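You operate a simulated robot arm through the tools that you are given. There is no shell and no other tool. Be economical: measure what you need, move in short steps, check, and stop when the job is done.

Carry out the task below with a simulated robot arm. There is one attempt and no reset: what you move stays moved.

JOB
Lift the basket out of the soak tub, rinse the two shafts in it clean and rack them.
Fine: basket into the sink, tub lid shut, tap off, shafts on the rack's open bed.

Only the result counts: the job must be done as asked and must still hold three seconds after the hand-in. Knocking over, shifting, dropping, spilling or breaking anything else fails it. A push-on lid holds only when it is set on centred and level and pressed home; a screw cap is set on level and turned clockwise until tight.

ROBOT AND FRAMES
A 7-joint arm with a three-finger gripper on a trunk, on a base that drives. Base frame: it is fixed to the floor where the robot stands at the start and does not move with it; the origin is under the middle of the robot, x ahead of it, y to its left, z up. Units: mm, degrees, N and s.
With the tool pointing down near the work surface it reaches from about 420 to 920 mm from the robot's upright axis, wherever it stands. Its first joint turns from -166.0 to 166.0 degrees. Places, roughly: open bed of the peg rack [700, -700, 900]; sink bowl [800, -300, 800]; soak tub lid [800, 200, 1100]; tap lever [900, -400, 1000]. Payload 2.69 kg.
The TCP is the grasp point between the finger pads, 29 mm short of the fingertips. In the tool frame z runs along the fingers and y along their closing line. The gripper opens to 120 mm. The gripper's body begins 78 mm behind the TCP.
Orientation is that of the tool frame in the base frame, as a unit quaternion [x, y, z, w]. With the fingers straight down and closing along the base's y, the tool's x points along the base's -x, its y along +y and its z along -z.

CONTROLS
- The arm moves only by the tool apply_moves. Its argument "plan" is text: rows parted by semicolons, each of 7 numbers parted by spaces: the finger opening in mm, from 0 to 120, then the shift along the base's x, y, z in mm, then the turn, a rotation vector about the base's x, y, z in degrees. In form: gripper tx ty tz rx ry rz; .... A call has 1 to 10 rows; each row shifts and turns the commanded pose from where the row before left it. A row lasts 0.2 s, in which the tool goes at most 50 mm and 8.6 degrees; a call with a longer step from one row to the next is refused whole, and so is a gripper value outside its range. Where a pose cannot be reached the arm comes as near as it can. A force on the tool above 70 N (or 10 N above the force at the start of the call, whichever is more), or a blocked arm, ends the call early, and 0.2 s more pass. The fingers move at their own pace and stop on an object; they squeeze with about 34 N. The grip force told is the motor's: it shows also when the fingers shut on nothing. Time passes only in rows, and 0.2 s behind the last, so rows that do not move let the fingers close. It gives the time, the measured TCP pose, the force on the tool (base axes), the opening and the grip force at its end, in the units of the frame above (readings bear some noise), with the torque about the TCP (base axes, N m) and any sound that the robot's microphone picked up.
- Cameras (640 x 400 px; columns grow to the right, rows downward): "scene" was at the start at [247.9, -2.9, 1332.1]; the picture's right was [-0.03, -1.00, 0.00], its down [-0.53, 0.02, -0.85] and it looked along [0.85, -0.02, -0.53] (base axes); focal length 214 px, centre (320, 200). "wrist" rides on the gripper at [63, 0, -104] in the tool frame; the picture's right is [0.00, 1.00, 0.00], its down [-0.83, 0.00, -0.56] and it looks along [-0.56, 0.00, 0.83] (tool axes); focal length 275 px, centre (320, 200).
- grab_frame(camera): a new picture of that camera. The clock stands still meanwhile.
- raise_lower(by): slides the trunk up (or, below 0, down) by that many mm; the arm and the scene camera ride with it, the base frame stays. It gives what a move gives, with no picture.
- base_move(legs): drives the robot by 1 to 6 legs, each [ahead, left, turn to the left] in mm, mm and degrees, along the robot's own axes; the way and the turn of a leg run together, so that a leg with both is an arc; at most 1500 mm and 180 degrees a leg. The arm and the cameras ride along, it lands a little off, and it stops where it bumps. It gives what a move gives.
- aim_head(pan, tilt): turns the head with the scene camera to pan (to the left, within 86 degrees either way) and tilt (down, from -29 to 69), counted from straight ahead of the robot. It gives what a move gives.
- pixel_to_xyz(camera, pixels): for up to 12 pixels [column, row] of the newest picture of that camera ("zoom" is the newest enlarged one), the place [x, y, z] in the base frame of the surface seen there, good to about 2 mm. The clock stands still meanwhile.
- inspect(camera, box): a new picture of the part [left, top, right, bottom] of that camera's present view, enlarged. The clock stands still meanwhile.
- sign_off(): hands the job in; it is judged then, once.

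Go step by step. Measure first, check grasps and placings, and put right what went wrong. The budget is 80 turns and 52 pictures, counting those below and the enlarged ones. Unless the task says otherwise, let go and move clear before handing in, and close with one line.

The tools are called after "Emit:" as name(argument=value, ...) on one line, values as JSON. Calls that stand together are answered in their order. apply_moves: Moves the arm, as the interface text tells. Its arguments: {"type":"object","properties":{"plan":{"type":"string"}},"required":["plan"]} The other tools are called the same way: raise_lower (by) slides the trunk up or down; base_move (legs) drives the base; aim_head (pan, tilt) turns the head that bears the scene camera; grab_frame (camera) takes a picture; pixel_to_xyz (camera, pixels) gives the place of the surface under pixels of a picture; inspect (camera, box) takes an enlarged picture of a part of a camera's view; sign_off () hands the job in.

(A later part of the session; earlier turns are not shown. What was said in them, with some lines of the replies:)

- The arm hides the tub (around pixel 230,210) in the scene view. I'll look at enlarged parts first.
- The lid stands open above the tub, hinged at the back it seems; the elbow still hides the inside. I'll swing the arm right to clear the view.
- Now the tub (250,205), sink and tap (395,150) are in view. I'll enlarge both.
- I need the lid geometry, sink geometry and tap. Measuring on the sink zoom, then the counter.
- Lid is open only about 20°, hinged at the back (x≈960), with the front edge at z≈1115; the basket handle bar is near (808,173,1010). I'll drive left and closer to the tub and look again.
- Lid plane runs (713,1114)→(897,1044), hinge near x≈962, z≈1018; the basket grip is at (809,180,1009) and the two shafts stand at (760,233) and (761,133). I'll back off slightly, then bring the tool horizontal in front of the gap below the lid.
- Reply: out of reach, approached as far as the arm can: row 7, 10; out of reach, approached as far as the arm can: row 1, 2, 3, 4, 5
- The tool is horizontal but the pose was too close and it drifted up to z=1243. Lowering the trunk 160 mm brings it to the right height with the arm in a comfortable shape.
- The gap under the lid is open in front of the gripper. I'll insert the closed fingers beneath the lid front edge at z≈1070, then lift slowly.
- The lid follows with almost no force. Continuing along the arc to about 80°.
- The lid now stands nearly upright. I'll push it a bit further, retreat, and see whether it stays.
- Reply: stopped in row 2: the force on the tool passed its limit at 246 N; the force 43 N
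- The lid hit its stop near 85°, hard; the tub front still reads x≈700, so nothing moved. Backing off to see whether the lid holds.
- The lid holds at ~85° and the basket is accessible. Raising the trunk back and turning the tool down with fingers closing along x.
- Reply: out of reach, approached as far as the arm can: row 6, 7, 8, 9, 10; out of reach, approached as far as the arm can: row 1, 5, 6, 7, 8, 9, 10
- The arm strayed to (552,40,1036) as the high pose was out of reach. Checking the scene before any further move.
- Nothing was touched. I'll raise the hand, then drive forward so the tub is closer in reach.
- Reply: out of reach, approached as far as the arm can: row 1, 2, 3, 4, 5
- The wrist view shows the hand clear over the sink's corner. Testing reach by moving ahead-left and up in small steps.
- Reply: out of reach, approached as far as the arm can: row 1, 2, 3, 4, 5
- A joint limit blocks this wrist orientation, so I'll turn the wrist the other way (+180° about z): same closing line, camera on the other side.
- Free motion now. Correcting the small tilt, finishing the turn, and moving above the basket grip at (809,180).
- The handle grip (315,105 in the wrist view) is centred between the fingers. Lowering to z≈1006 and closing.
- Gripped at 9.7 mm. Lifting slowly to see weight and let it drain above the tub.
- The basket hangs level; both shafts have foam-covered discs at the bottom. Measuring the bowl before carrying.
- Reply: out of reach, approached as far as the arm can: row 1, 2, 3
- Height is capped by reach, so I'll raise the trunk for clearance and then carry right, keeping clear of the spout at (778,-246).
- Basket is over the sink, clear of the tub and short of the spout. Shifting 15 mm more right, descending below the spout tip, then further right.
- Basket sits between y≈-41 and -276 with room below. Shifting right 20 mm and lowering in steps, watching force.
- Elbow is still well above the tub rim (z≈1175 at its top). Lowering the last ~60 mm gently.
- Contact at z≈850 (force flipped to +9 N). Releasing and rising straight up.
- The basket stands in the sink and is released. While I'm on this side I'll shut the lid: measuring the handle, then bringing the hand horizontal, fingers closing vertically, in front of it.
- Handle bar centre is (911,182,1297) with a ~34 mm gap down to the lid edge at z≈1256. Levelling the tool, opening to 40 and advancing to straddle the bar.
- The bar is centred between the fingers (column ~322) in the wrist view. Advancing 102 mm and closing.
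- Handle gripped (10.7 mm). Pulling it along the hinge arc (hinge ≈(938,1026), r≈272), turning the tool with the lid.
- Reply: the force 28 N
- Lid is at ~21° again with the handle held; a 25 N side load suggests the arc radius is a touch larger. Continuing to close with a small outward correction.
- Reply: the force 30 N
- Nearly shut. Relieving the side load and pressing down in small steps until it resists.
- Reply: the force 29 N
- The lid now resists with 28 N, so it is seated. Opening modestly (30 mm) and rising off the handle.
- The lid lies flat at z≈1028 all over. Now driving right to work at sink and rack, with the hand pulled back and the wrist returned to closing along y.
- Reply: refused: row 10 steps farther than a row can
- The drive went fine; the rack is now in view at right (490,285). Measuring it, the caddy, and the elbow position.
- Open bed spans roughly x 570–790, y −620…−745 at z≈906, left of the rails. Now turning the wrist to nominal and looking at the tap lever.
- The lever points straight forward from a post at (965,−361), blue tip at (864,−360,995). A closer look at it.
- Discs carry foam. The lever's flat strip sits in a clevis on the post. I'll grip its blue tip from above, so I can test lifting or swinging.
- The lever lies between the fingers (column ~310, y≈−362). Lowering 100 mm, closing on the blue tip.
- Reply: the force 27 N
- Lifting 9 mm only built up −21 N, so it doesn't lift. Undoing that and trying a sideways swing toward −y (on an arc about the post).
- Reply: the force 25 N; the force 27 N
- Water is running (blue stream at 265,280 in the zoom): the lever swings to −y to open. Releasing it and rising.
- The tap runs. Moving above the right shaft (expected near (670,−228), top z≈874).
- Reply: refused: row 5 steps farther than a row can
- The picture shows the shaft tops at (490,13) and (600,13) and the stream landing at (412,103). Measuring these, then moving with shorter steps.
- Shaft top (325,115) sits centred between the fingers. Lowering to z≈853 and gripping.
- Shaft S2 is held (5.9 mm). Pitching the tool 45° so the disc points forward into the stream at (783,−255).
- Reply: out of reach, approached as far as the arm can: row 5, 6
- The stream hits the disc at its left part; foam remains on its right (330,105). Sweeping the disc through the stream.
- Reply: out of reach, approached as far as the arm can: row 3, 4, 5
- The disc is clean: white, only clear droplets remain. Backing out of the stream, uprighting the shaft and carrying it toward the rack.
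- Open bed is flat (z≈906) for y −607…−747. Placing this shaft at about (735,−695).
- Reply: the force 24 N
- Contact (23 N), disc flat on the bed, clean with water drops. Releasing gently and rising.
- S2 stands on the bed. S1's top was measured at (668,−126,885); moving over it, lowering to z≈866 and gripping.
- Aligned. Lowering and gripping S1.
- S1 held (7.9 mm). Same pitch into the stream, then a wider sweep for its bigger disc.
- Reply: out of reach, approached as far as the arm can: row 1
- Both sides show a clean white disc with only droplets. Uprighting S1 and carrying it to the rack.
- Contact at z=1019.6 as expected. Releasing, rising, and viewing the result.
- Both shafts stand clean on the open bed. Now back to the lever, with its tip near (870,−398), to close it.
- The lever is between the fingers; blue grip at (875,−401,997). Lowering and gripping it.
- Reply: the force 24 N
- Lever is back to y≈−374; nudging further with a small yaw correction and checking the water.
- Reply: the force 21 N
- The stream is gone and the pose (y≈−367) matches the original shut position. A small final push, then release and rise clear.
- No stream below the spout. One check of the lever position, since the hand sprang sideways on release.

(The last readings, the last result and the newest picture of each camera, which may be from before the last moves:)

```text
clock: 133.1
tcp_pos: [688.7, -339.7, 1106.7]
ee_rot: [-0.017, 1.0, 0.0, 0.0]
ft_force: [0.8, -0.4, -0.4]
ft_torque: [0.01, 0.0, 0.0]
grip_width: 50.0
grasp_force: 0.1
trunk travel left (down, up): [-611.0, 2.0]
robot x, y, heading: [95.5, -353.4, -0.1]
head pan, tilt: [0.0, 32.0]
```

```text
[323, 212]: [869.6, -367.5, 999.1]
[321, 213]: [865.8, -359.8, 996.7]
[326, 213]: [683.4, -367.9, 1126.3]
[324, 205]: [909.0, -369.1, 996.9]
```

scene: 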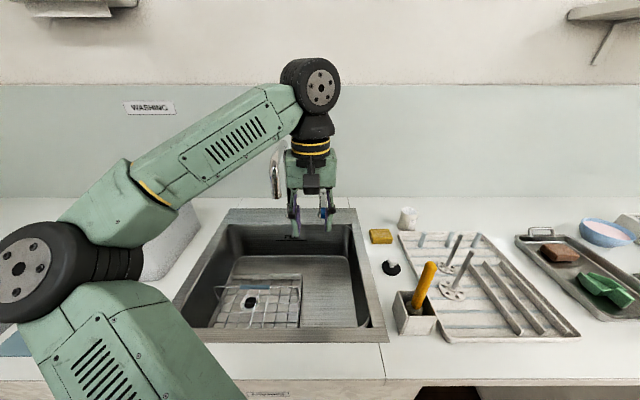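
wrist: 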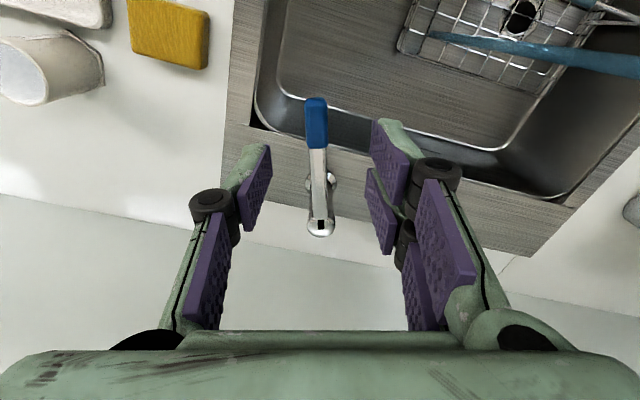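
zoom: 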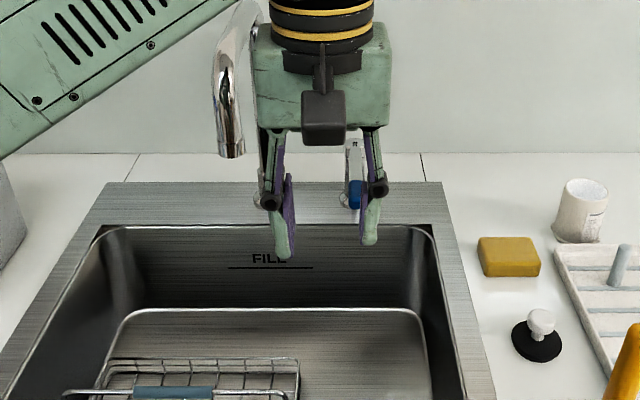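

The lever is back at y≈−362, straight ahead as at the start, and no water runs from the spout. The basket is in the sink, both shafts stand on the rack's open bed, and the lid lay flat at z≈1028 when last measured. Handing in.

Emit:
sign_off()

```text
The job is handed in.
```

I handed the job in: the basket is in the sink, the tub lid is shut, the tap is off, and both shafts are rinsed and standing on the rack's open bed.
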